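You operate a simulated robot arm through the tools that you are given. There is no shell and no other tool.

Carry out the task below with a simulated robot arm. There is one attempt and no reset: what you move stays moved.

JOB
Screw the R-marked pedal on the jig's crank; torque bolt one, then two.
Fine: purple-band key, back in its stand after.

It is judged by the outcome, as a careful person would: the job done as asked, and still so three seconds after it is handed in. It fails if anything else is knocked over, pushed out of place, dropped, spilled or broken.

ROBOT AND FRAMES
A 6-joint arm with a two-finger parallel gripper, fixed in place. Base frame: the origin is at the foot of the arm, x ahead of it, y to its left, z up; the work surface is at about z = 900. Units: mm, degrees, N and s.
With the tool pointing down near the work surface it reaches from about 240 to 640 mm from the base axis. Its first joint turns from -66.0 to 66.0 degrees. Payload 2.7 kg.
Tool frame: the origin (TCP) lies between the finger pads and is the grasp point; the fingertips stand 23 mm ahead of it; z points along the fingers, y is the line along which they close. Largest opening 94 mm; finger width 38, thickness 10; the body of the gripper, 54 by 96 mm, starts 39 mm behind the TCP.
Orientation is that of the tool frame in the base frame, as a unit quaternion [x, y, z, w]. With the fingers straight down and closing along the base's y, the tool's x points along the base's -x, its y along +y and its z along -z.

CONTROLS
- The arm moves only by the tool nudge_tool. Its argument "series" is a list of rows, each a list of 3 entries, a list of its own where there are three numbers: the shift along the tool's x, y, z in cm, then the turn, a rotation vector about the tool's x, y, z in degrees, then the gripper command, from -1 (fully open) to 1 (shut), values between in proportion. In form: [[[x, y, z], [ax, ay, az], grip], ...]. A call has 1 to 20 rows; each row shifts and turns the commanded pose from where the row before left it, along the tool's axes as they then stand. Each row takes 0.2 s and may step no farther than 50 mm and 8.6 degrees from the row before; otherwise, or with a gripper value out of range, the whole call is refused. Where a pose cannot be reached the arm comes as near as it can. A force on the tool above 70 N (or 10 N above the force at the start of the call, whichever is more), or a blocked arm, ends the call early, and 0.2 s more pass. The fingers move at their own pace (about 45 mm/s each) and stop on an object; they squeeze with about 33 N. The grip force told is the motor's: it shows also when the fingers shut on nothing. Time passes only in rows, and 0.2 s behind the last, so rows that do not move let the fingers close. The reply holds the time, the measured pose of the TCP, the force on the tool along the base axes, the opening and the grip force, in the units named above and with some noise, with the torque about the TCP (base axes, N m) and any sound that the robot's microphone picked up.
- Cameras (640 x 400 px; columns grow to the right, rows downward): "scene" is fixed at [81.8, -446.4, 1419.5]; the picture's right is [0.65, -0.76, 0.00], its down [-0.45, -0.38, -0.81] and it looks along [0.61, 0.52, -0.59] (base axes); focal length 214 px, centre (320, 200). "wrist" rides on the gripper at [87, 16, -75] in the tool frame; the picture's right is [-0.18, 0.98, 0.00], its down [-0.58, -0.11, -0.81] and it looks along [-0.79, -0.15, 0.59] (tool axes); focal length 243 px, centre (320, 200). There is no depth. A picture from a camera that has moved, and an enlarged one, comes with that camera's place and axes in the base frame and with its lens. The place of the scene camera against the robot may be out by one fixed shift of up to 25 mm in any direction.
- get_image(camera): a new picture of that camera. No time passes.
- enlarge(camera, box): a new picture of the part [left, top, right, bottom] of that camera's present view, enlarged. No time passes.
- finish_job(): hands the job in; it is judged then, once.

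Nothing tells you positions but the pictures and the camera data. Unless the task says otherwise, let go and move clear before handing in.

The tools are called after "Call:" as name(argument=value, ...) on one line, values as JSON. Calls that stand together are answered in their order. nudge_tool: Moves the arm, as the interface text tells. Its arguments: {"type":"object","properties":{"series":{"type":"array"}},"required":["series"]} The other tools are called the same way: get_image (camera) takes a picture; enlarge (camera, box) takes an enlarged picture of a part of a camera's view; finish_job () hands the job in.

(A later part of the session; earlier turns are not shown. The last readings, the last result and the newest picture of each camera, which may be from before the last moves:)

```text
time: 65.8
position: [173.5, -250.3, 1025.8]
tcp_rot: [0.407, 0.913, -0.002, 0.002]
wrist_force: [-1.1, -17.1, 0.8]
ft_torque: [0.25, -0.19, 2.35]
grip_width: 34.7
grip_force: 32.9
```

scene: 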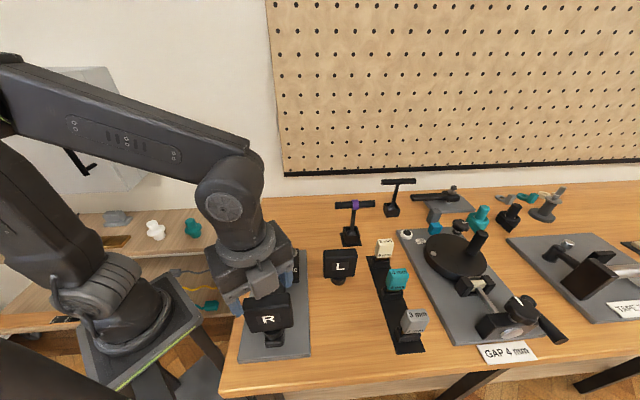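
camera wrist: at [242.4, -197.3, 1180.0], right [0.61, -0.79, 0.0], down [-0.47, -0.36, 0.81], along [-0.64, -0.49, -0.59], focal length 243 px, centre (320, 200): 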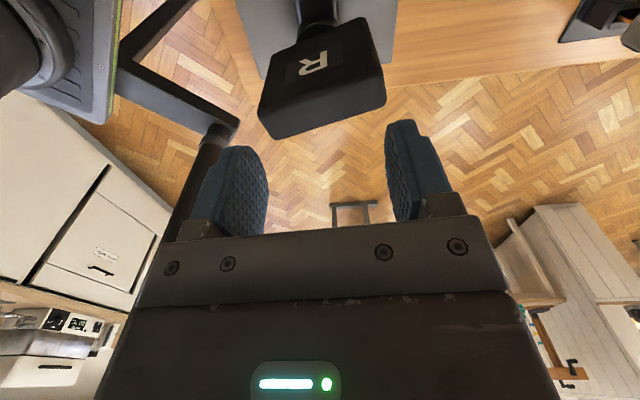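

Torque rose to 2.35 N·m with the block no longer turning, so the pedal is seated. I'll open in place, rise, and inspect.

Call:
nudge_tool(series=[[[0, 0, 0], [0, 0, 0], -0.4], [[0, 0, 0], [0, 0, 0], -0.4], [[0, 0, 0], [0, 0, 0], -0.4], [[0, 0, -2], [0, 0, 0], -0.4], [[0, 0, -2], [0, 0, 0], -0.4], [[0, 0, -2], [0, 0, 0], -0.4], [[0, 0, -2], [0, 0, 0], -0.4], [[0, 0, -2], [0, 0, 0], -0.4], [[0, 0, 0], [0, 0, 0], -1]])

Call:
get_image(camera="wrist")

Call:
enlarge(camera="scene", box=[245, 295, 305, 345])

```text
time: 67.8
position: [171.6, -250.6, 1125.4]
tcp_rot: [0.409, 0.912, -0.001, 0.002]
wrist_force: [0.1, 0.1, -0.4]
ft_torque: [0.0, 0.01, 0.02]
grip_width: 94.0
grip_force: 0.0
```

```text
taken
camera wrist: at [125.9, -174.8, 1200.2], right [0.86, 0.52, 0.0], down [0.3, -0.5, 0.81], along [0.42, -0.69, -0.59], focal length 243 px, centre (320, 200)
```

wrist: 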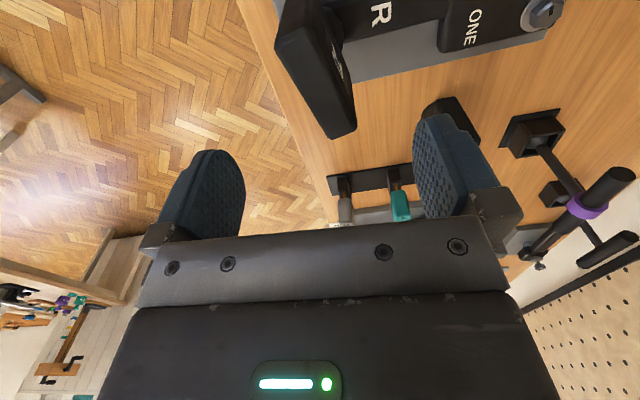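

```text
8.00 times, centred on (275, 320) of scene
camera zoom: at [81.8, -446.4, 1419.5], right [0.65, -0.76, 0.0], down [-0.45, -0.38, -0.81], along [0.61, 0.52, -0.59], focal length 1716 px, centre (680, -760)
```

zoom: 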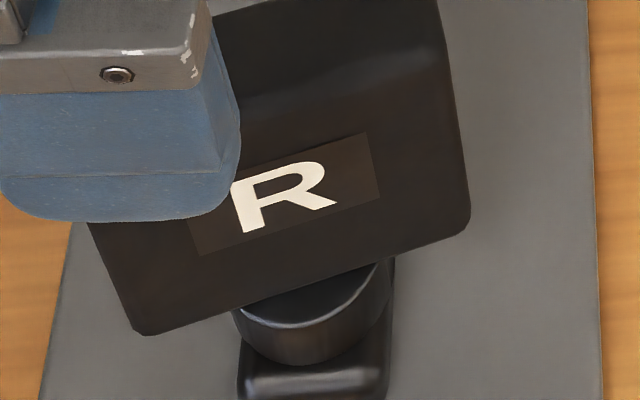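

The pedal is seated and hasn't moved since tightening. Now for the purple-band key, standing near (517,-207) with its T-bar at about z=1040; I'll move for a close look at it.

Call:
nudge_tool(series=[[[-1.38, 4.09, 0], [0, 0, 0], -1], [[-1.38, 4.09, 0], [0, 0, 0], -1], [[-1.38, 4.09, 0], [0, 0, 0], -1], [[-1.38, 4.09, 0], [0, 0, 0], -1], [[-1.38, 4.09, 0], [0, 0, 0], -1], [[-1.38, 4.09, 0], [0, 0, 0], -1], [[-1.38, 4.09, 0], [0, 0, 0], -1], [[0, 0, 0], [0, 0, 0], -1]])

Call:
get_image(camera="wrist")

Call:
enlarge(camera="wrist", box=[230, 20, 430, 190])

Call:
get_image(camera="scene")

```text
time: 69.6
position: [450.1, -129.9, 1123.2]
tcp_rot: [0.409, 0.912, -0.001, 0.0]
wrist_force: [-0.4, -0.1, 0.5]
ft_torque: [0.0, 0.0, -0.02]
grip_width: 93.9
grip_force: 0.0
```

```text
taken
camera wrist: at [405.0, -54.2, 1198.9], right [0.86, 0.52, 0.0], down [0.3, -0.5, 0.81], along [0.42, -0.69, -0.59], focal length 243 px, centre (320, 200)
```

wrist: 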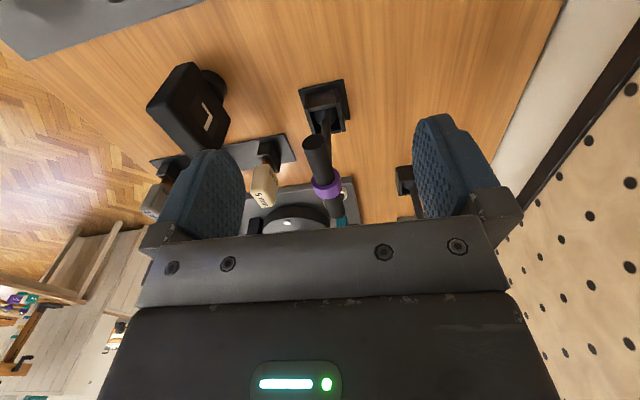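

```text
2.35 times, centred on (330, 105) of wrist
camera zoom: at [405.0, -54.2, 1198.9], right [0.86, 0.52, 0.0], down [0.3, -0.5, 0.81], along [0.42, -0.69, -0.59], focal length 571 px, centre (296, 424)
```

zoom: 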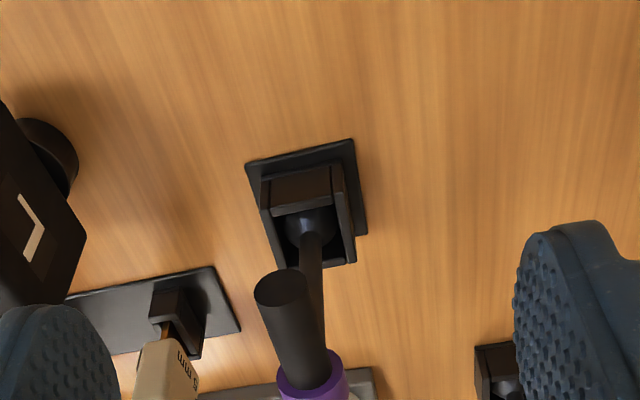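

```text
taken
```

scene: 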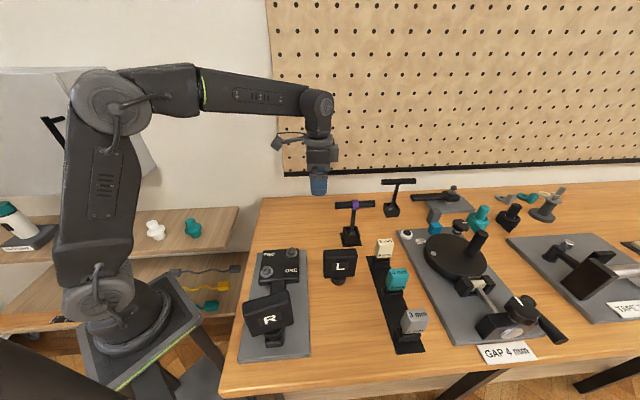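

The key's T-bar is centred at about (507,-210,1037), running along about 135°. I'll swing the wrist half a turn counter-clockwise here, so there will be plenty of clockwise travel, then move over the key.

Call:
nudge_tool(series=[[[0, 0, 0], [0, 0, -8.5], -1], [[0, 0, 0], [0, 0, -8.5], -1], [[0, 0, 0], [0, 0, -8.5], -1], [[0, 0, 0], [0, 0, -8.5], -1], [[0, 0, 0], [0, 0, -8.5], -1], [[0, 0, 0], [0, 0, -8.5], -1], [[0, 0, 0], [0, 0, -8.5], -1], [[0, 0, 0], [0, 0, -8.5], -1], [[0, 0, 0], [0, 0, -8.5], -1], [[0, 0, 0], [0, 0, -8.5], -1], [[0, 0, 0], [0, 0, -8.5], -1], [[0, 0, 0], [0, 0, -8.5], -1], [[0, 0, 0], [0, 0, -8.5], -1], [[0, 0, 0], [0, 0, -8.5], -1], [[0, 0, 0], [0, 0, -8.5], -1], [[0, 0, 0], [0, 0, -8.5], -1], [[0, 0, 0], [0, 0, -8.5], -1], [[0, 0, 0], [0, 0, -8.5], -1], [[0, 0, 0], [0, 0, -8.5], -1], [[0, 0, 0], [0, 0, -8.5], -1]])

Call:
get_image(camera="wrist")

```text
time: 73.8
position: [450.2, -130.6, 1124.2]
tcp_rot: [0.874, -0.486, 0.002, 0.001]
wrist_force: [-0.1, 0.9, 0.7]
ft_torque: [0.02, 0.02, 0.02]
grip_width: 93.8
grip_force: 0.1
```

```text
taken
camera wrist: at [482.0, -212.7, 1200.3], right [-0.93, -0.36, 0.0], down [-0.22, 0.55, 0.8], along [-0.29, 0.75, -0.59], focal length 243 px, centre (320, 200)
```

wrist: 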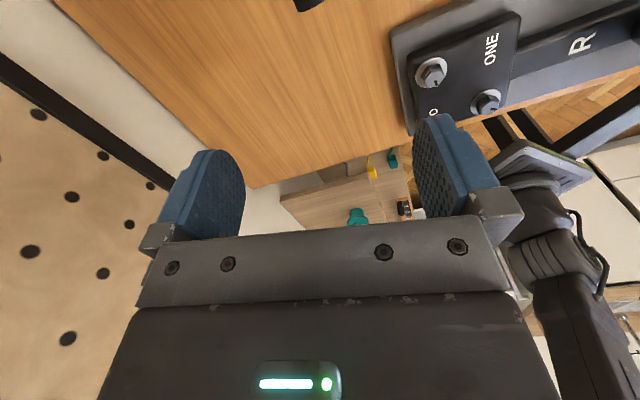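

Call:
nudge_tool(series=[[[0, 0, 0], [0, 0, -6.8], -0.5], [[0, 0, 0], [0, 0, -6.8], -0.5], [[3.2, 0.56, 0.5], [0, 0, 0], -0.5], [[3.2, 0.56, 0.5], [0, 0, 0], -0.5], [[3.2, 0.56, 0.5], [0, 0, 0], -0.5], [[0, 0, 0.5], [0, 0, 0], -0.5], [[0, 0, 0], [0, 0, 0], -0.5]])

Call:
get_image(camera="wrist")

Call:
enlarge(camera="wrist", box=[260, 20, 400, 190])

```text
time: 75.4
position: [507.3, -207.4, 1105.6]
tcp_rot: [0.925, -0.379, 0.001, 0.001]
wrist_force: [-0.1, -0.1, 0.4]
ft_torque: [0.03, 0.0, -0.01]
grip_width: 70.3
grip_force: 0.2
```

```text
taken
camera wrist: at [556.9, -280.9, 1180.8], right [-0.82, -0.57, 0.0], down [-0.34, 0.49, 0.8], along [-0.46, 0.66, -0.59], focal length 243 px, centre (320, 200)
```

wrist: 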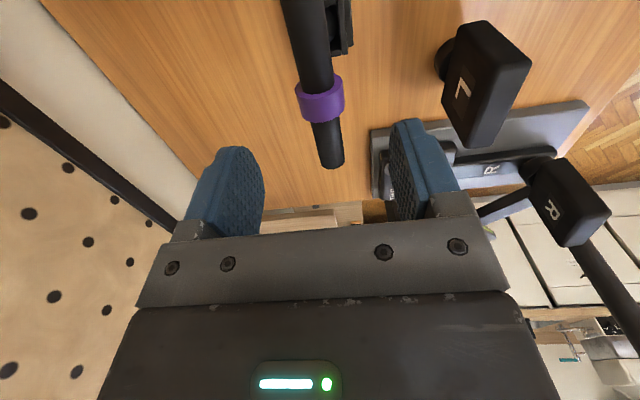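

```text
2.35 times, centred on (330, 105) of wrist
camera zoom: at [556.9, -280.9, 1180.8], right [-0.82, -0.57, 0.0], down [-0.34, 0.49, 0.8], along [-0.46, 0.66, -0.59], focal length 571 px, centre (296, 424)
```

zoom: 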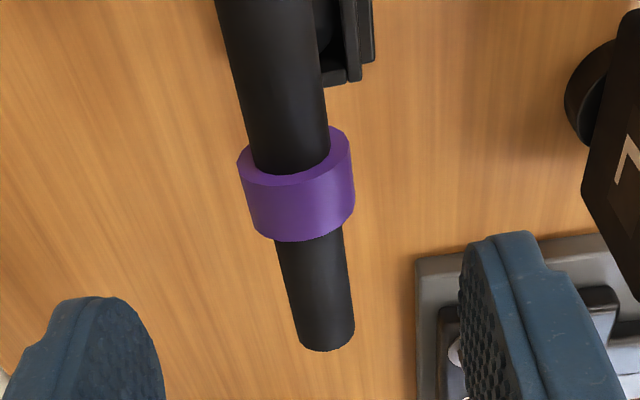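

The bar is parallel to the fingers' width and centred within about 1.5 mm. I'll descend onto the purple band and close.

Call:
nudge_tool(series=[[[0.13, 0.1, 1.7], [0, 0, 0], -0.5], [[0, 0, 1.7], [0, 0, 0], -0.5], [[0, 0, 1.7], [0, 0, 0], -0.5], [[0, 0, 1.7], [0, 0, 0], -0.5], [[0, 0, 0], [0, 0, 0], -0.5]])

Call:
get_image(camera="wrist")

Call:
enlarge(camera="scene", box=[320, 170, 400, 250])

```text
time: 76.6
position: [506.2, -212.6, 1038.3]
tcp_rot: [0.925, -0.38, 0.002, 0.0]
wrist_force: [-0.3, 0.3, 0.7]
ft_torque: [-0.02, -0.01, 0.01]
grip_width: 70.4
grip_force: 0.1
```

```text
taken
camera wrist: at [556.2, -284.1, 1113.7], right [-0.82, -0.57, 0.0], down [-0.34, 0.49, 0.8], along [-0.46, 0.66, -0.59], focal length 243 px, centre (320, 200)
```

wrist: 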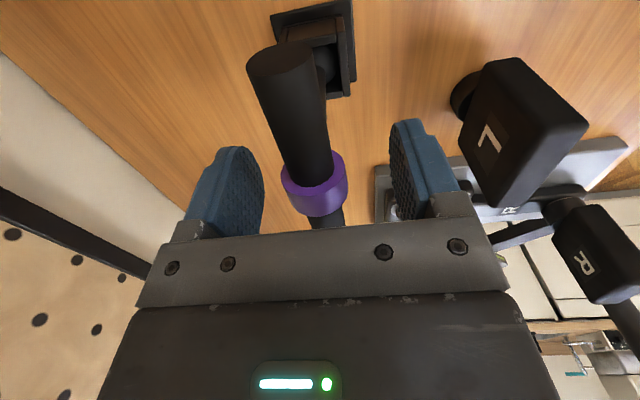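

```text
5.00 times, centred on (360, 210) of scene
camera zoom: at [81.8, -446.4, 1419.5], right [0.65, -0.76, 0.0], down [-0.45, -0.38, -0.81], along [0.61, 0.52, -0.59], focal length 1072 px, centre (120, 150)
```

zoom: 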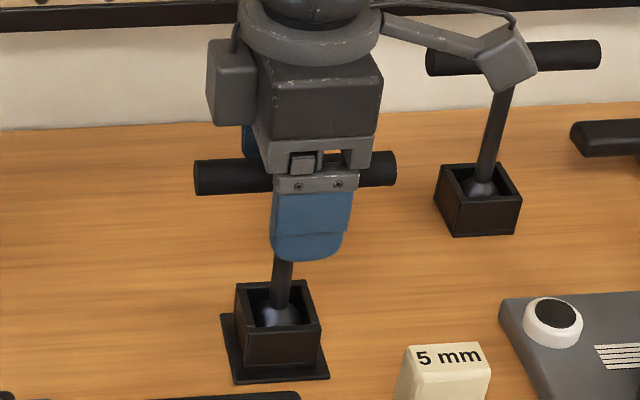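

The band sits about 3 mm toward one finger; I'll correct sideways before closing.

Call:
nudge_tool(series=[[[-0.05, -0.3, 0], [0, 0, 0], -0.5], [[0, 0, 0], [0, 0, 0], -0.5], [[0, 0, 0], [0, 0, 0], -0.5]])

Call:
enlarge(camera="wrist", box=[180, 30, 480, 240])

```text
time: 77.4
position: [507.5, -209.1, 1036.8]
tcp_rot: [0.925, -0.38, 0.001, 0.001]
wrist_force: [-0.8, 0.1, -0.7]
ft_torque: [0.07, 0.03, 0.03]
grip_width: 70.2
grip_force: 0.0
```

```text
1.90 times, centred on (330, 135) of wrist
camera zoom: at [558.3, -281.5, 1113.5], right [-0.82, -0.57, 0.0], down [-0.34, 0.49, 0.8], along [-0.46, 0.66, -0.59], focal length 462 px, centre (301, 324)
```

zoom: 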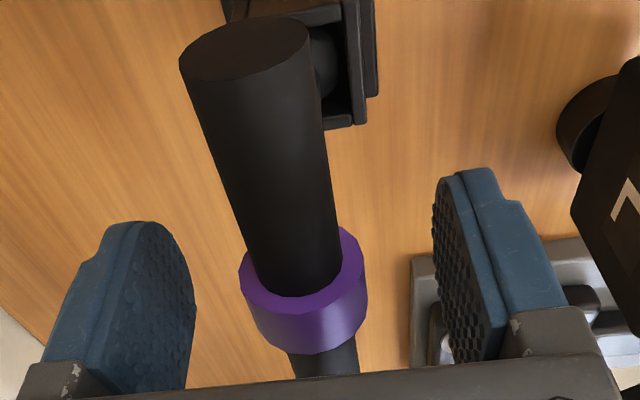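

Centred now. Closing on the band.

Call:
nudge_tool(series=[[[0, 0, 0], [0, 0, 0], 1], [[0, 0, 0], [0, 0, 0], 1], [[0, 0, 0], [0, 0, 0], 1], [[0, 0, 0], [0, 0, 0], 1], [[0, 0, 0], [0, 0, 0], 1]])

Call:
enlarge(camera="wrist", box=[180, 30, 480, 240])

```text
time: 78.6
position: [508.0, -209.0, 1037.8]
tcp_rot: [0.925, -0.38, 0.002, 0.001]
wrist_force: [-0.9, 0.2, 0.0]
ft_torque: [-0.02, -0.03, -0.02]
grip_width: 24.3
grip_force: 33.2
```

```text
1.90 times, centred on (330, 135) of wrist
camera zoom: at [558.2, -281.6, 1113.6], right [-0.82, -0.57, 0.0], down [-0.34, 0.49, 0.8], along [-0.46, 0.66, -0.59], focal length 462 px, centre (301, 324)
```

zoom: 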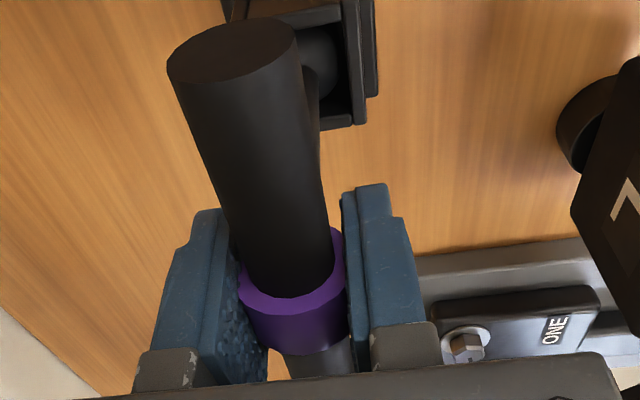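

Gripped on the band (24 mm). Lifting straight up slowly and checking that the stand stays put.

Call:
nudge_tool(series=[[[0, 0, -0.8], [0, 0, 0], 1], [[0, 0, -0.8], [0, 0, 0], 1], [[0, 0, -0.8], [0, 0, 0], 1], [[0, 0, -1.2], [0, 0, 0], 1], [[0, 0, -1.2], [0, 0, 0], 1], [[0, 0, -1.2], [0, 0, 0], 1], [[0, 0, 0], [0, 0, 0], 1]])

Call:
get_image(camera="wrist")

Call:
enlarge(camera="scene", box=[310, 160, 410, 250])

```text
time: 80.2
position: [508.2, -208.6, 1098.5]
tcp_rot: [0.925, -0.38, 0.0, 0.001]
wrist_force: [0.5, 0.0, -1.1]
ft_torque: [0.02, -0.05, 0.02]
grip_width: 24.1
grip_force: 32.9
```

```text
taken
camera wrist: at [558.6, -281.4, 1173.6], right [-0.82, -0.57, 0.0], down [-0.34, 0.49, 0.8], along [-0.46, 0.66, -0.59], focal length 243 px, centre (320, 200)
```

wrist: 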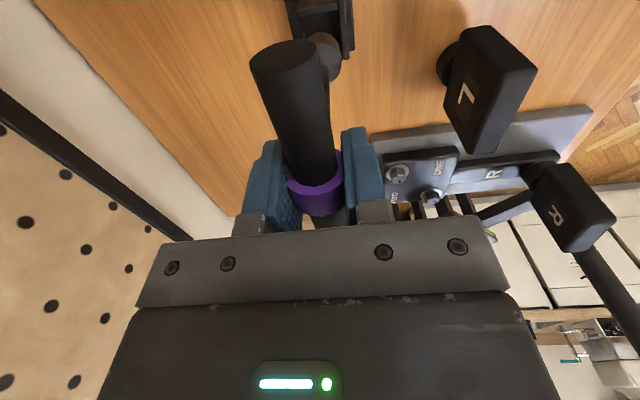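

```text
4.44 times, centred on (360, 205) of scene
camera zoom: at [81.8, -446.4, 1419.5], right [0.65, -0.76, 0.0], down [-0.45, -0.38, -0.81], along [0.61, 0.52, -0.59], focal length 953 px, centre (142, 178)
```

zoom: 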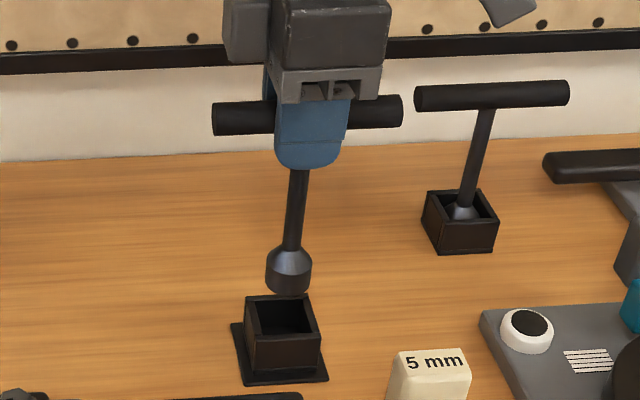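

The key is out and the stand hasn't moved; the socket end is about 128 mm below the grip. I read "● ONE" and "TWO ●" in line, so bolt ONE is the near-left one at about (249,-129). I'll carry the key high to above it.

Call:
nudge_tool(series=[[[0, 0, -2.5], [0, 0, 0], 1], [[-4.01, 2.09, 0], [0, 0, 0], 1], [[-4.01, 2.09, 0], [0, 0, 0], 1], [[-4.01, 2.09, 0], [0, 0, 0], 1], [[-4.01, 2.09, 0], [0, 0, 0], 1], [[-4.01, 2.09, 0], [0, 0, 0], 1], [[-4.01, 2.09, 0], [0, 0, 0], 1], [[0, 0, 0], [0, 0, 0], 1], [[0, 0, 0], [0, 0, 0], 1]])

Call:
get_image(camera="wrist")

Call:
get_image(camera="scene")

Call:
enlarge(camera="wrist", box=[240, 0, 440, 140])

Call:
enlarge(camera="scene", box=[230, 210, 330, 300])

```text
time: 82.2
position: [250.3, -129.2, 1122.5]
tcp_rot: [0.925, -0.381, 0.001, 0.0]
wrist_force: [0.5, 0.3, -2.1]
ft_torque: [-0.02, -0.05, 0.01]
grip_width: 23.9
grip_force: 32.5
```

```text
taken
camera wrist: at [299.5, -200.6, 1197.6], right [-0.82, -0.57, 0.0], down [-0.34, 0.49, 0.8], along [-0.46, 0.66, -0.59], focal length 243 px, centre (320, 200)
```

wrist: 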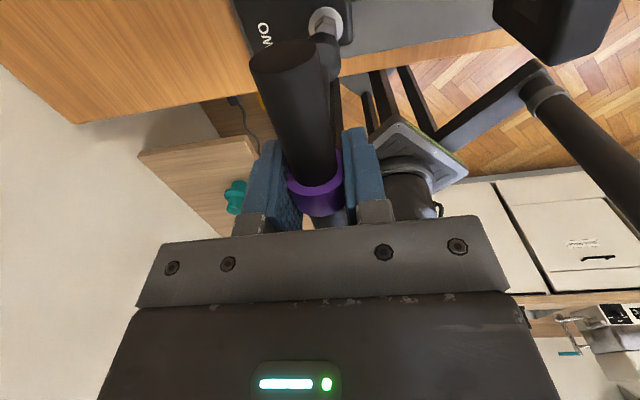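

```text
taken
```

scene: 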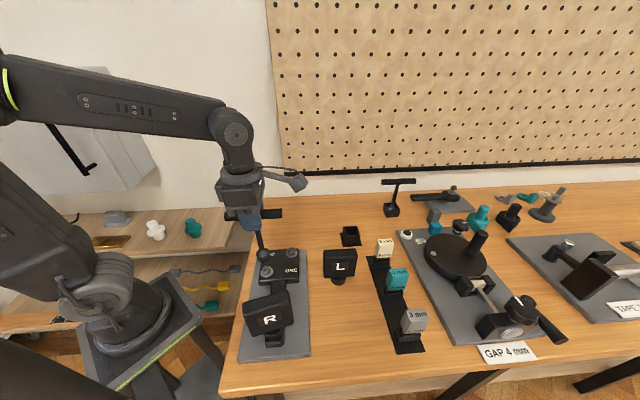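

```text
2.86 times, centred on (340, 70) of wrist
camera zoom: at [299.5, -200.6, 1197.6], right [-0.82, -0.57, 0.0], down [-0.34, 0.49, 0.8], along [-0.46, 0.66, -0.59], focal length 693 px, centre (263, 571)
```

zoom: 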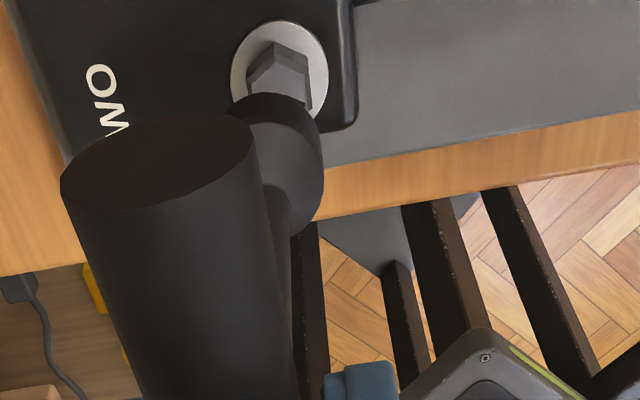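

```text
4.44 times, centred on (280, 255) of scene
camera zoom: at [81.8, -446.4, 1419.5], right [0.65, -0.76, 0.0], down [-0.45, -0.38, -0.81], along [0.61, 0.52, -0.59], focal length 953 px, centre (498, -44)
```

zoom: 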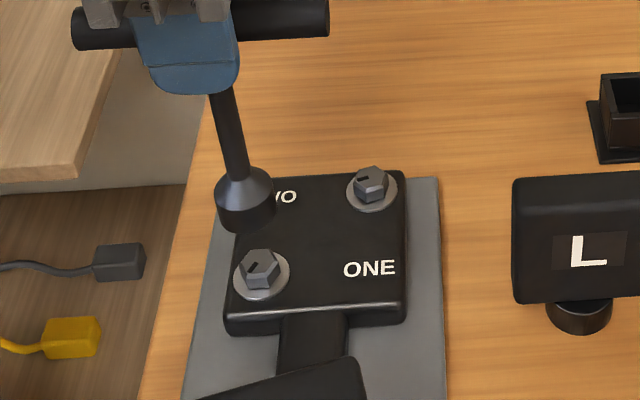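

The socket hangs slightly off the grip axis, so I'll measure it and the bolt closely from both cameras before lowering.

Call:
enlarge(camera="scene", box=[236, 222, 296, 272])

Call:
enlarge(camera="wrist", box=[290, 0, 370, 100])

Call:
enlarge(camera="scene", box=[220, 180, 300, 280])

```text
8.00 times, centred on (266, 247) of scene
camera zoom: at [81.8, -446.4, 1419.5], right [0.65, -0.76, 0.0], down [-0.45, -0.38, -0.81], along [0.61, 0.52, -0.59], focal length 1716 px, centre (752, -176)
```

zoom: 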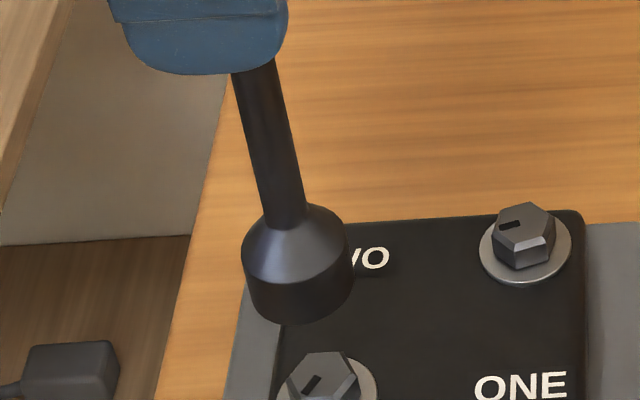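

```text
4.00 times, centred on (330, 50) of wrist
camera zoom: at [299.5, -200.6, 1197.6], right [-0.82, -0.57, 0.0], down [-0.34, 0.49, 0.8], along [-0.46, 0.66, -0.59], focal length 970 px, centre (280, 800)
```

zoom: 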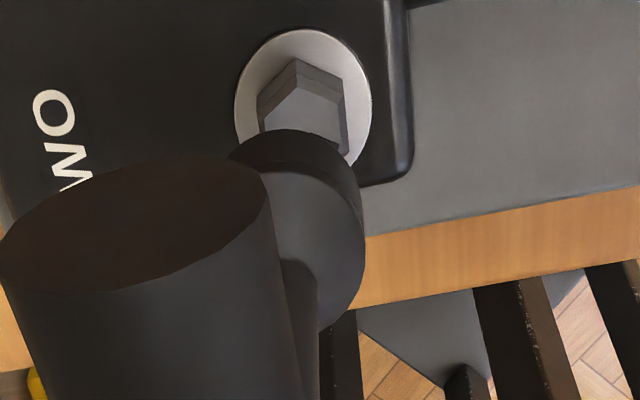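

```text
4.00 times, centred on (260, 230) of scene
camera zoom: at [81.8, -446.4, 1419.5], right [0.65, -0.76, 0.0], down [-0.45, -0.38, -0.81], along [0.61, 0.52, -0.59], focal length 858 px, centre (560, 80)
```

zoom: 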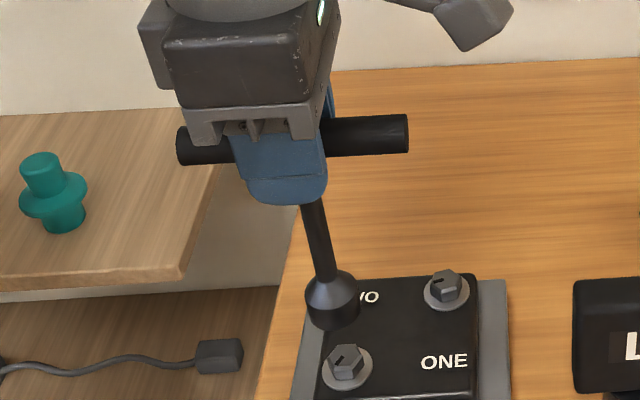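

From both cameras, the bolt is about 6 mm to one side (tool y) and 1–2 mm along tool x from the socket. I'll shift by that, lower to roughly 10 mm above the bolt head, and measure again.

Call:
nudge_tool(series=[[[0.12, 0.58, 0], [0, 0, 0], 1], [[0, 0, 1.1], [0, 0, 0], 1], [[0, 0, 1.1], [0, 0, 0], 1], [[0, 0, 0], [0, 0, 0], 1], [[0, 0, 0], [0, 0, 0], 1]])

Call:
enlarge(camera="scene", box=[240, 235, 290, 275])

Call:
enlarge(camera="wrist", box=[290, 0, 370, 100])

```text
time: 83.4
position: [247.1, -133.3, 1098.7]
tcp_rot: [0.925, -0.38, 0.001, 0.002]
wrist_force: [0.3, 0.3, -1.4]
ft_torque: [0.0, 0.02, -0.01]
grip_width: 24.1
grip_force: 33.1
```

```text
10.00 times, centred on (265, 255) of scene
camera zoom: at [81.8, -446.4, 1419.5], right [0.65, -0.76, 0.0], down [-0.45, -0.38, -0.81], along [0.61, 0.52, -0.59], focal length 2145 px, centre (870, -350)
```

zoom: 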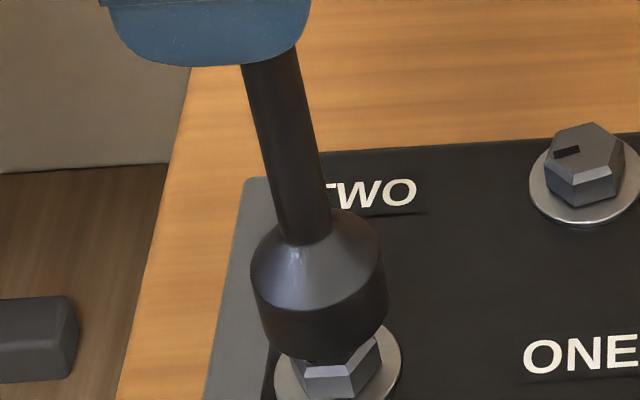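

```text
4.00 times, centred on (330, 50) of wrist
camera zoom: at [296.0, -206.3, 1175.0], right [-0.82, -0.57, 0.0], down [-0.34, 0.49, 0.8], along [-0.46, 0.66, -0.59], focal length 970 px, centre (280, 800)
```

zoom: 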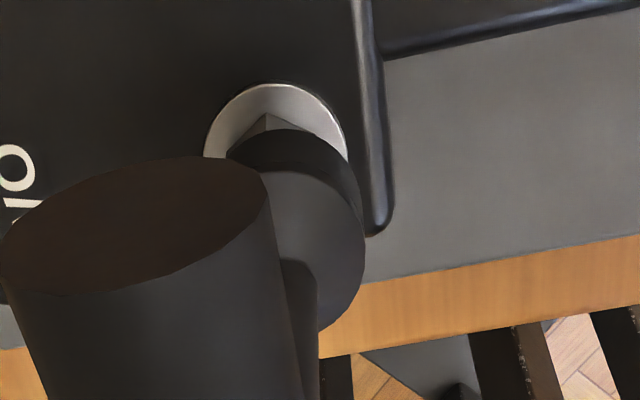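

The socket is now over bolt ONE within about 1 mm in both views. I'll lower gently to touch the head.

Call:
nudge_tool(series=[[[0.05, -0.03, 0.4], [0, 0, 0], 1], [[0, 0, 0.3], [0, 0, 0], 1], [[0, 0, 0.15], [0, 0, 0], 1], [[0, 0, 0], [0, 0, 0], 1]])

Call:
enlarge(camera="scene", box=[240, 240, 290, 280])

Call:
enlarge(camera="wrist", box=[290, 0, 370, 100])

```text
time: 84.4
position: [245.4, -134.9, 1091.1]
tcp_rot: [0.925, -0.38, 0.001, 0.0]
wrist_force: [-0.5, -0.4, -1.2]
ft_torque: [-0.01, 0.01, 0.0]
grip_width: 24.4
grip_force: 32.6
```

```text
10.00 times, centred on (265, 260) of scene
camera zoom: at [81.8, -446.4, 1419.5], right [0.65, -0.76, 0.0], down [-0.45, -0.38, -0.81], along [0.61, 0.52, -0.59], focal length 2145 px, centre (870, -400)
```

zoom: 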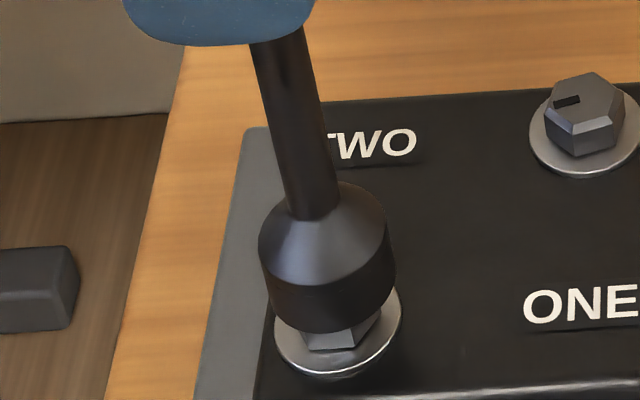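

```text
4.00 times, centred on (330, 50) of wrist
camera zoom: at [295.9, -207.0, 1166.8], right [-0.82, -0.57, 0.0], down [-0.34, 0.49, 0.8], along [-0.46, 0.66, -0.59], focal length 970 px, centre (280, 800)
```

zoom: 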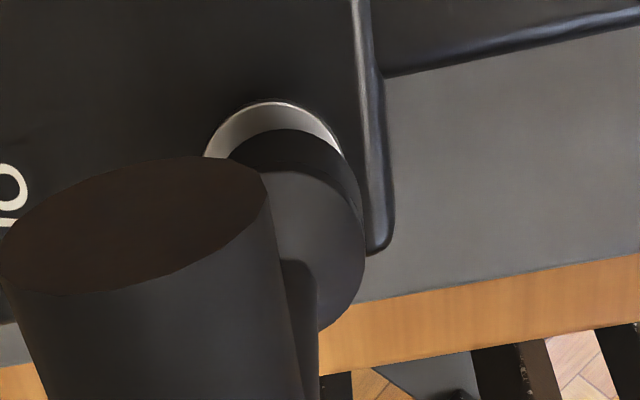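

Column positions in both views say the bolt is about (-0.6, -2.4) mm from the socket in tool axes. I'll correct that and check again.

Call:
nudge_tool(series=[[[-0.06, -0.24, 0], [0, 0, 0], 1], [[0, 0, 0.3], [0, 0, 0], 1], [[0, 0, 0], [0, 0, 0], 1], [[0, 0, 0], [0, 0, 0], 1]])

Call:
enlarge(camera="scene", box=[245, 245, 285, 275])

Call:
enlarge(camera="wrist", box=[300, 10, 360, 70])

```text
time: 85.4
position: [247.2, -133.2, 1086.4]
tcp_rot: [0.925, -0.38, 0.001, 0.0]
wrist_force: [0.5, -0.5, -2.4]
ft_torque: [-0.01, 0.02, 0.0]
grip_width: 24.0
grip_force: 33.2
```

```text
13.33 times, centred on (265, 260) of scene
camera zoom: at [81.8, -446.4, 1419.5], right [0.65, -0.76, 0.0], down [-0.45, -0.38, -0.81], along [0.61, 0.52, -0.59], focal length 2860 px, centre (1053, -600)
```

zoom: 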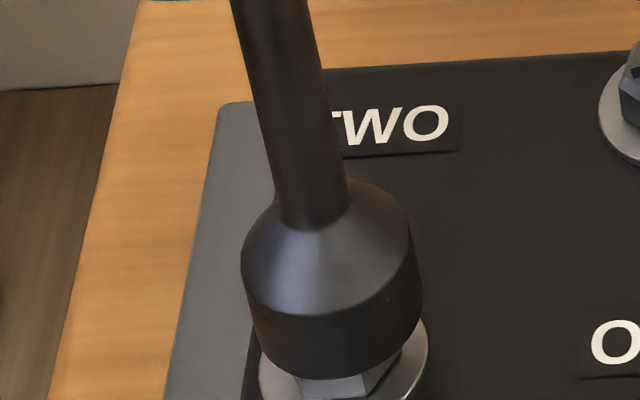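

```text
6.67 times, centred on (330, 40) of wrist
camera zoom: at [297.2, -205.3, 1163.2], right [-0.82, -0.57, 0.0], down [-0.34, 0.49, 0.8], along [-0.46, 0.66, -0.59], focal length 1618 px, centre (253, 1267)
```

zoom: 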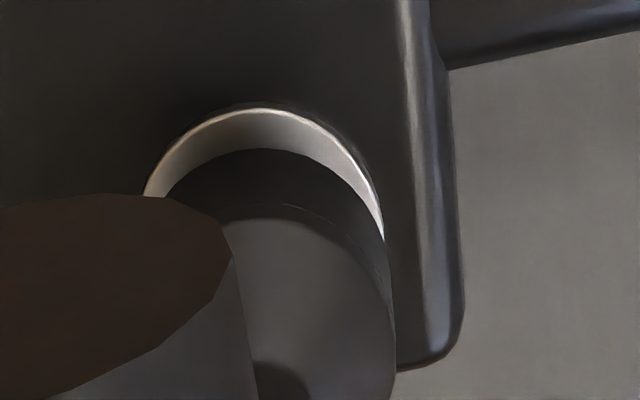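

Call:
enlarge(camera="scene", box=[252, 256, 282, 280])

Call:
enlarge(camera="scene", box=[280, 235, 310, 260])

```text
16.00 times, centred on (267, 268) of scene
camera zoom: at [81.8, -446.4, 1419.5], right [0.65, -0.76, 0.0], down [-0.45, -0.38, -0.81], along [0.61, 0.52, -0.59], focal length 3432 px, centre (1168, -888)
```

zoom: 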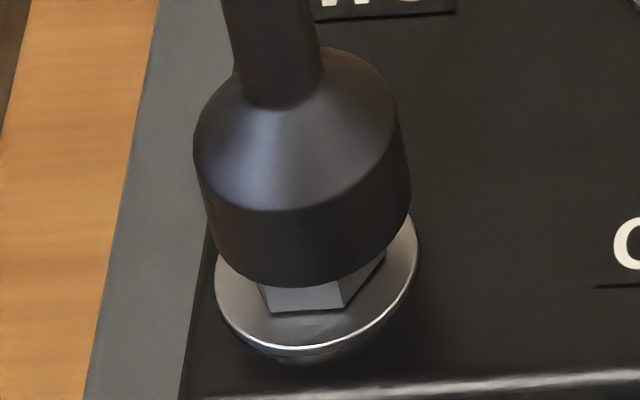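

```text
16.00 times, centred on (295, 248) of scene
camera zoom: at [81.8, -446.4, 1419.5], right [0.65, -0.76, 0.0], down [-0.45, -0.38, -0.81], along [0.61, 0.52, -0.59], focal length 3432 px, centre (720, -560)
```

zoom: 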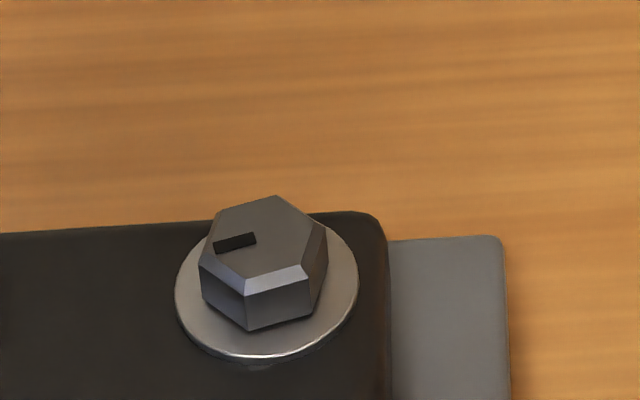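

Call:
nudge_tool(series=[[[-0.13, -0.13, 0], [0, 0, 0], 1], [[0, 0, 0], [0, 0, 0], 1], [[0, 0, 0], [0, 0, 0], 1]])

Call:
enlarge(camera="scene", box=[252, 256, 282, 280])

Call:
enlarge(camera="wrist", box=[300, 10, 360, 70])

```text
time: 86.2
position: [247.2, -131.5, 1088.8]
tcp_rot: [0.925, -0.38, 0.001, 0.0]
wrist_force: [-0.2, 0.2, -1.2]
ft_torque: [0.01, -0.02, 0.01]
grip_width: 24.0
grip_force: 33.0
```

```text
16.00 times, centred on (267, 268) of scene
camera zoom: at [81.8, -446.4, 1419.5], right [0.65, -0.76, 0.0], down [-0.45, -0.38, -0.81], along [0.61, 0.52, -0.59], focal length 3432 px, centre (1168, -888)
```

zoom: 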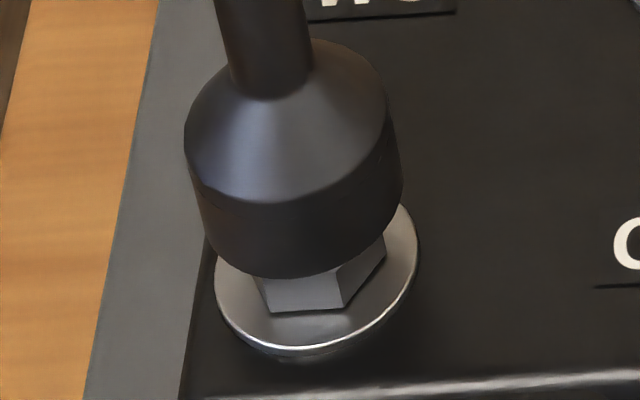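

```text
6.67 times, centred on (330, 40) of wrist
camera zoom: at [297.2, -203.3, 1163.5], right [-0.82, -0.57, 0.0], down [-0.34, 0.49, 0.8], along [-0.46, 0.66, -0.59], focal length 1618 px, centre (253, 1267)
```

zoom: 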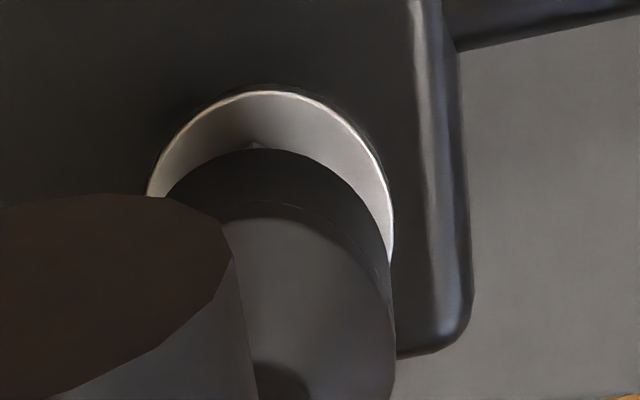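

Both views now show the socket centred on the bolt to about half a millimetre. Lowering onto the head.

Call:
nudge_tool(series=[[[0, 0, 0.25], [0, 0, 0], 1], [[0, 0, 0.2], [0, 0, 0], 1], [[0, 0, 0.1], [0, 0, 0], 1], [[0, 0, 0.1], [0, 0, 0], 1], [[0, 0, 0.0], [0, 0, 0], 1]])

Call:
enlarge(camera="scene", box=[252, 256, 282, 280])

```text
time: 87.4
position: [249.3, -131.1, 1082.6]
tcp_rot: [0.925, -0.38, 0.005, 0.001]
wrist_force: [-0.4, 6.8, 41.2]
ft_torque: [0.56, 0.52, -0.05]
grip_width: 24.1
grip_force: 33.0
```

```text
16.00 times, centred on (267, 268) of scene
camera zoom: at [81.5, -446.1, 1419.7], right [0.65, -0.76, 0.0], down [-0.45, -0.38, -0.81], along [0.61, 0.52, -0.59], focal length 3432 px, centre (1168, -888)
```

zoom: 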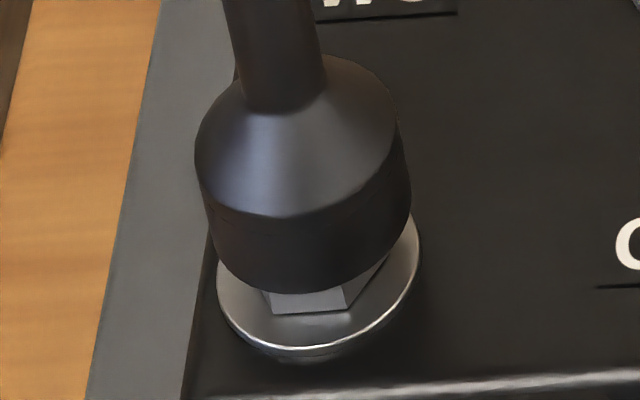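

Contact: the socket rests on the hex without dropping (41 N). I'll ease off to a light push and turn slowly clockwise to find the hex.

Call:
nudge_tool(series=[[[0, 0, -0.17], [0, 0, 0], 1], [[0, 0, 0], [0, 0, 0], 1], [[0, 0, 0], [0, 0, 4], 1], [[0, 0, 0], [0, 0, 4], 1], [[0, 0, 0], [0, 0, 0], 1]])

```text
time: 88.6
position: [247.7, -130.6, 1082.9]
tcp_rot: [0.896, -0.443, 0.001, 0.002]
wrist_force: [7.0, -8.1, 3.6]
ft_torque: [-1.06, -0.85, 0.02]
grip_width: 24.0
grip_force: 32.8
```

Call:
nudge_tool(series=[[[0, 0, 0.1], [0, 0, 0], 1], [[0, 0, 0], [0, 0, 4], 1], [[0, 0, 0], [0, 0, 4], 1], [[0, 0, 0], [0, 0, 0], 1]])

Call:
enlarge(camera="scene", box=[252, 256, 282, 280])

Call:
enlarge(camera="wrist", box=[300, 10, 360, 70])

```text
time: 89.6
position: [248.9, -129.5, 1082.2]
tcp_rot: [0.863, -0.505, 0.001, 0.0]
wrist_force: [1.8, -1.3, 15.2]
ft_torque: [-0.27, -0.27, 0.01]
grip_width: 24.2
grip_force: 32.9
```

```text
16.00 times, centred on (267, 268) of scene
camera zoom: at [81.7, -446.4, 1419.5], right [0.65, -0.76, 0.0], down [-0.45, -0.38, -0.81], along [0.61, 0.52, -0.59], focal length 3432 px, centre (1168, -888)
```

zoom: 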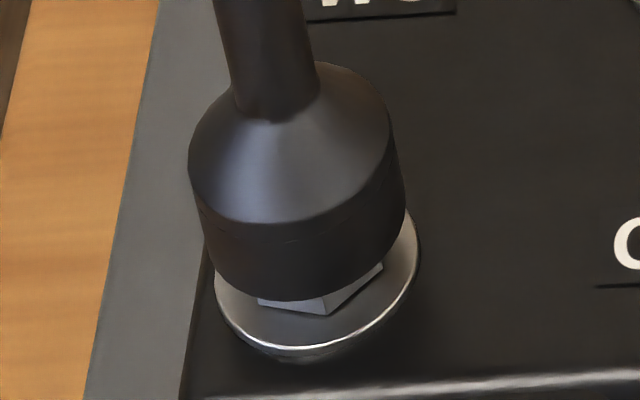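

```text
6.67 times, centred on (330, 40) of wrist
camera zoom: at [275.8, -213.7, 1158.3], right [-0.95, -0.32, 0.0], down [-0.19, 0.56, 0.81], along [-0.26, 0.76, -0.59], focal length 1618 px, centre (253, 1267)
```

zoom: 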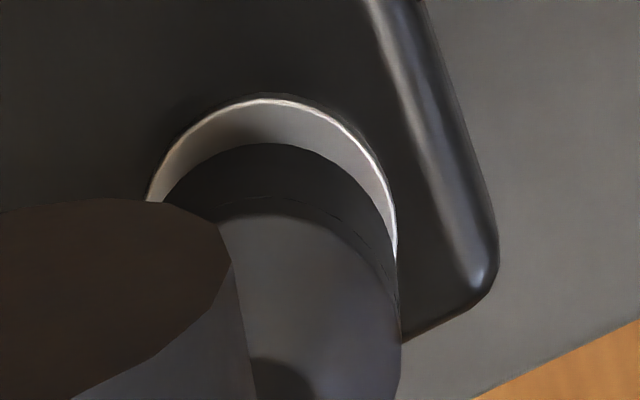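

The bolt head turned along with the key, and the socket is slightly lower. I'll press down gently to see whether it drops fully over the hex.

Call:
nudge_tool(series=[[[0, 0, 0.15], [0, 0, 0], 1], [[0, 0, 0], [0, 0, -2], 1], [[0, 0, 0], [0, 0, -2], 1], [[0, 0, 0], [0, 0, 0], 1]])

```text
time: 90.6
position: [249.5, -129.7, 1082.7]
tcp_rot: [0.881, -0.474, 0.003, 0.001]
wrist_force: [-3.2, 6.0, 38.9]
ft_torque: [0.67, 0.45, 0.0]
grip_width: 24.1
grip_force: 32.8
```

It presses on top without dropping, and the loose bolt turns with friction, so I need the right hex phase before lowering. I'll lift a little and look at the bolt head's orientation.

Call:
nudge_tool(series=[[[0, 0, -0.4], [0, 0, 0], 1], [[0, 0, -1.0], [0, 0, 0], 1], [[0, 0, -1.0], [0, 0, 0], 1], [[0, 0, 0], [0, 0, 0], 1]])

Call:
enlarge(camera="scene", box=[248, 246, 288, 280])

Call:
enlarge(camera="wrist", box=[295, 0, 365, 70])

```text
time: 91.6
position: [247.5, -130.5, 1104.6]
tcp_rot: [0.88, -0.475, 0.0, 0.001]
wrist_force: [0.1, 0.0, -1.3]
ft_torque: [-0.01, -0.03, 0.01]
grip_width: 24.2
grip_force: 32.8
```

```text
11.76 times, centred on (268, 263) of scene
camera zoom: at [81.8, -446.4, 1419.5], right [0.65, -0.76, 0.0], down [-0.45, -0.38, -0.81], along [0.61, 0.52, -0.59], focal length 2523 px, centre (932, -541)
```

zoom: 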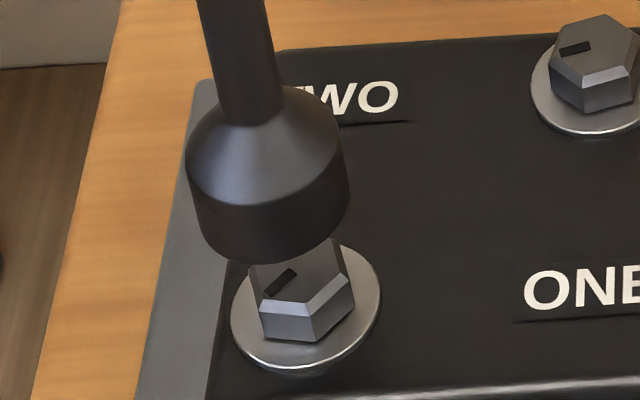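

```text
5.71 times, centred on (330, 35) of wrist
camera zoom: at [281.5, -211.4, 1181.1], right [-0.92, -0.39, 0.0], down [-0.23, 0.55, 0.81], along [-0.31, 0.74, -0.59], focal length 1386 px, centre (263, 1143)
```

zoom: 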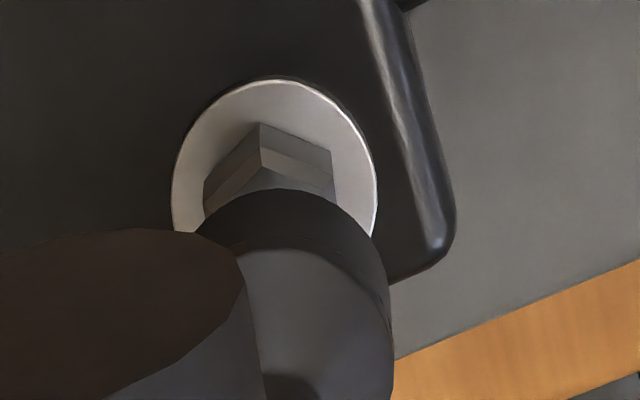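

The bolt's corners line up with the T-bar direction, and that phase did not seat, so the socket needs the opposite phase. I'll turn the key 30° in the air and re-check alignment.

Call:
nudge_tool(series=[[[0, 0, 0], [0, 0, 7.5], 1], [[0, 0, 0], [0, 0, 7.5], 1], [[0, 0, 0], [0, 0, 7.5], 1], [[0, 0, 0], [0, 0, 7.5], 1], [[0, 0, 1.2], [0, 0, 0], 1], [[0, 0, 0], [0, 0, 0], 1], [[0, 0, 0], [0, 0, 0], 1]])

Call:
enlarge(camera="scene", box=[252, 256, 282, 280])

Call:
enlarge(camera="wrist", box=[295, 0, 365, 70])

```text
time: 93.2
position: [247.6, -130.4, 1092.8]
tcp_rot: [0.727, -0.686, 0.001, 0.0]
wrist_force: [0.0, -0.3, -1.9]
ft_torque: [0.0, 0.0, 0.02]
grip_width: 24.3
grip_force: 33.1
```

```text
16.00 times, centred on (267, 268) of scene
camera zoom: at [81.8, -446.4, 1419.5], right [0.65, -0.76, 0.0], down [-0.45, -0.38, -0.81], along [0.61, 0.52, -0.59], focal length 3432 px, centre (1168, -888)
```

zoom: 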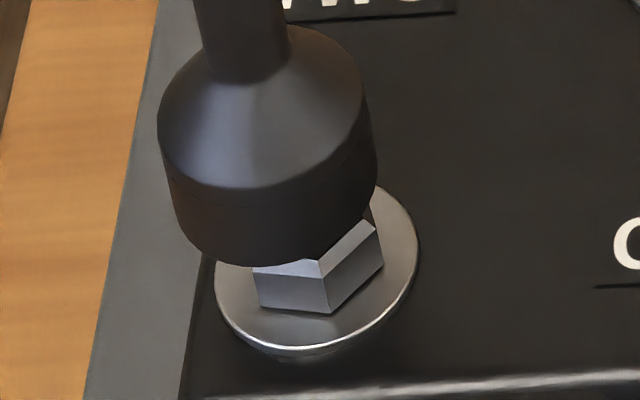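

```text
5.71 times, centred on (330, 35) of wrist
camera zoom: at [236.0, -218.0, 1168.4], right [-0.99, 0.13, 0.0], down [0.07, 0.59, 0.81], along [0.1, 0.8, -0.59], focal length 1386 px, centre (263, 1143)
```

zoom: 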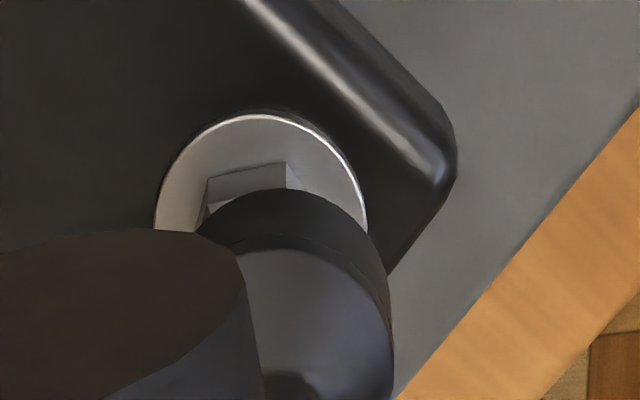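

After the turn, the bolt is about (+2.1, -1.8) mm from the socket in tool axes. I'll correct and re-check.

Call:
nudge_tool(series=[[[0.21, -0.18, 0], [0, 0, 0], 1], [[0, 0, 0], [0, 0, 0], 1], [[0, 0, 0], [0, 0, 0], 1]])

Call:
enlarge(camera="scene", box=[252, 256, 282, 280])

Call:
enlarge(camera="wrist", box=[295, 0, 365, 70])

```text
time: 94.0
position: [247.8, -133.6, 1092.8]
tcp_rot: [0.727, -0.686, 0.001, 0.0]
wrist_force: [0.6, 0.2, -1.5]
ft_torque: [0.01, 0.01, 0.04]
grip_width: 23.8
grip_force: 33.0
```

```text
16.00 times, centred on (267, 268) of scene
camera zoom: at [81.8, -446.4, 1419.5], right [0.65, -0.76, 0.0], down [-0.45, -0.38, -0.81], along [0.61, 0.52, -0.59], focal length 3432 px, centre (1168, -888)
```

zoom: 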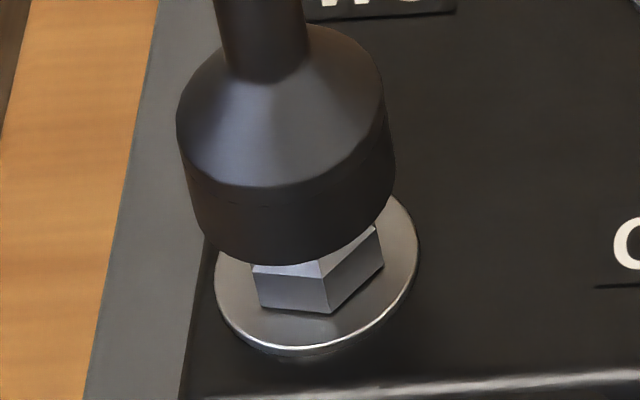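

```text
5.71 times, centred on (330, 35) of wrist
camera zoom: at [237.9, -220.0, 1168.5], right [-0.99, 0.13, 0.0], down [0.07, 0.59, 0.81], along [0.1, 0.8, -0.59], focal length 1386 px, centre (263, 1143)
```

zoom: 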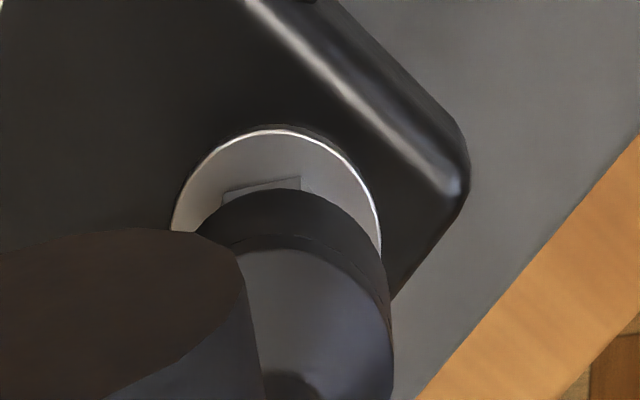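

Aligned within half a millimetre, with the hex flats now facing the T-bar direction. Lowering to see if it seats.

Call:
nudge_tool(series=[[[0.02, 0, 0.3], [0, 0, 0], 1], [[0, 0, 0.3], [0, 0, 0], 1], [[0, 0, 0.2], [0, 0, 0], 1], [[0, 0, 0.15], [0, 0, 0], 1], [[0, 0, 0.0], [0, 0, 0], 1]])

```text
time: 95.2
position: [250.1, -133.4, 1084.5]
tcp_rot: [0.727, -0.686, 0.001, 0.001]
wrist_force: [0.1, -0.2, -1.8]
ft_torque: [0.0, 0.0, 0.02]
grip_width: 24.0
grip_force: 32.8
```

No resistance where it blocked before, so the socket is going over the hex. Continuing down in small steps.

Call:
nudge_tool(series=[[[0, 0, 0.2], [0, 0, 0], 1], [[0, 0, 0.2], [0, 0, 0], 1], [[0, 0, 0.2], [0, 0, 0], 1], [[0, 0, 0.0], [0, 0, 0], 1]])

Call:
enlarge(camera="scene", box=[252, 256, 282, 280])

```text
time: 96.2
position: [250.6, -133.5, 1076.3]
tcp_rot: [0.728, -0.686, 0.002, 0.001]
wrist_force: [-0.2, 1.8, -0.9]
ft_torque: [0.15, 0.01, -0.02]
grip_width: 23.7
grip_force: 33.2
```

```text
16.00 times, centred on (267, 268) of scene
camera zoom: at [81.8, -446.4, 1419.5], right [0.65, -0.76, 0.0], down [-0.45, -0.38, -0.81], along [0.61, 0.52, -0.59], focal length 3432 px, centre (1168, -888)
```

zoom: 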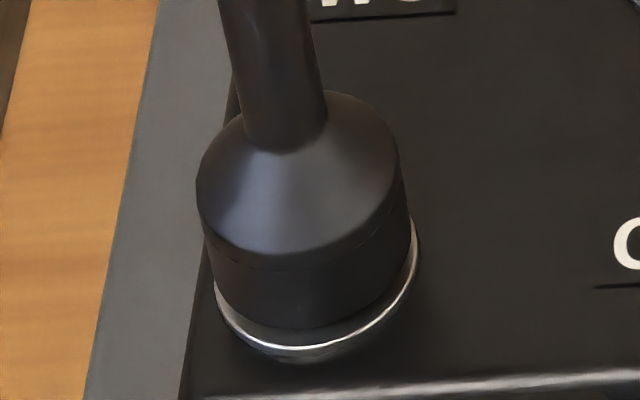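

The socket has engaged the hex. A little further down to seat it near the washer.

Call:
nudge_tool(series=[[[0, 0, 0.15], [0, 0, 0], 1], [[0, 0, 0.1], [0, 0, 0], 1], [[0, 0, 0.0], [0, 0, 0], 1]])

```text
time: 97.0
position: [248.4, -131.5, 1075.2]
tcp_rot: [0.727, -0.687, 0.001, 0.0]
wrist_force: [0.4, 0.3, -1.6]
ft_torque: [0.02, -0.11, 0.01]
grip_width: 24.3
grip_force: 32.8
```

Seated on the hex with no side load. Now turning bolt ONE clockwise, compensating for the key's small offset, watching the torque and listening for a click.

Call:
nudge_tool(series=[[[0.025, -0.004, 0], [0, 0, 6], 1], [[0.025, -0.004, 0], [0, 0, 6], 1], [[0.025, -0.004, 0], [0, 0, 6], 1], [[0, 0, 0.0], [0, 0, 0], 1]])

```text
time: 98.0
position: [249.5, -132.7, 1075.4]
tcp_rot: [-0.61, 0.792, -0.001, -0.001]
wrist_force: [1.1, -0.5, 0.9]
ft_torque: [-0.03, -0.04, 0.03]
grip_width: 24.4
grip_force: 32.9
```

Call:
nudge_tool(series=[[[0.033, -0.005, 0], [0, 0, 8], 1], [[0.033, -0.005, 0], [0, 0, 8], 1], [[0.033, -0.005, 0], [0, 0, 8], 1], [[0.033, -0.005, 0], [0, 0, 8], 1], [[0, 0, 0.0], [0, 0, 0], 1]])

```text
time: 99.2
position: [249.3, -134.2, 1074.6]
tcp_rot: [-0.368, 0.93, 0.0, 0.001]
wrist_force: [2.9, 1.6, -3.0]
ft_torque: [0.32, -0.37, -0.01]
grip_width: 24.2
grip_force: 32.9
```

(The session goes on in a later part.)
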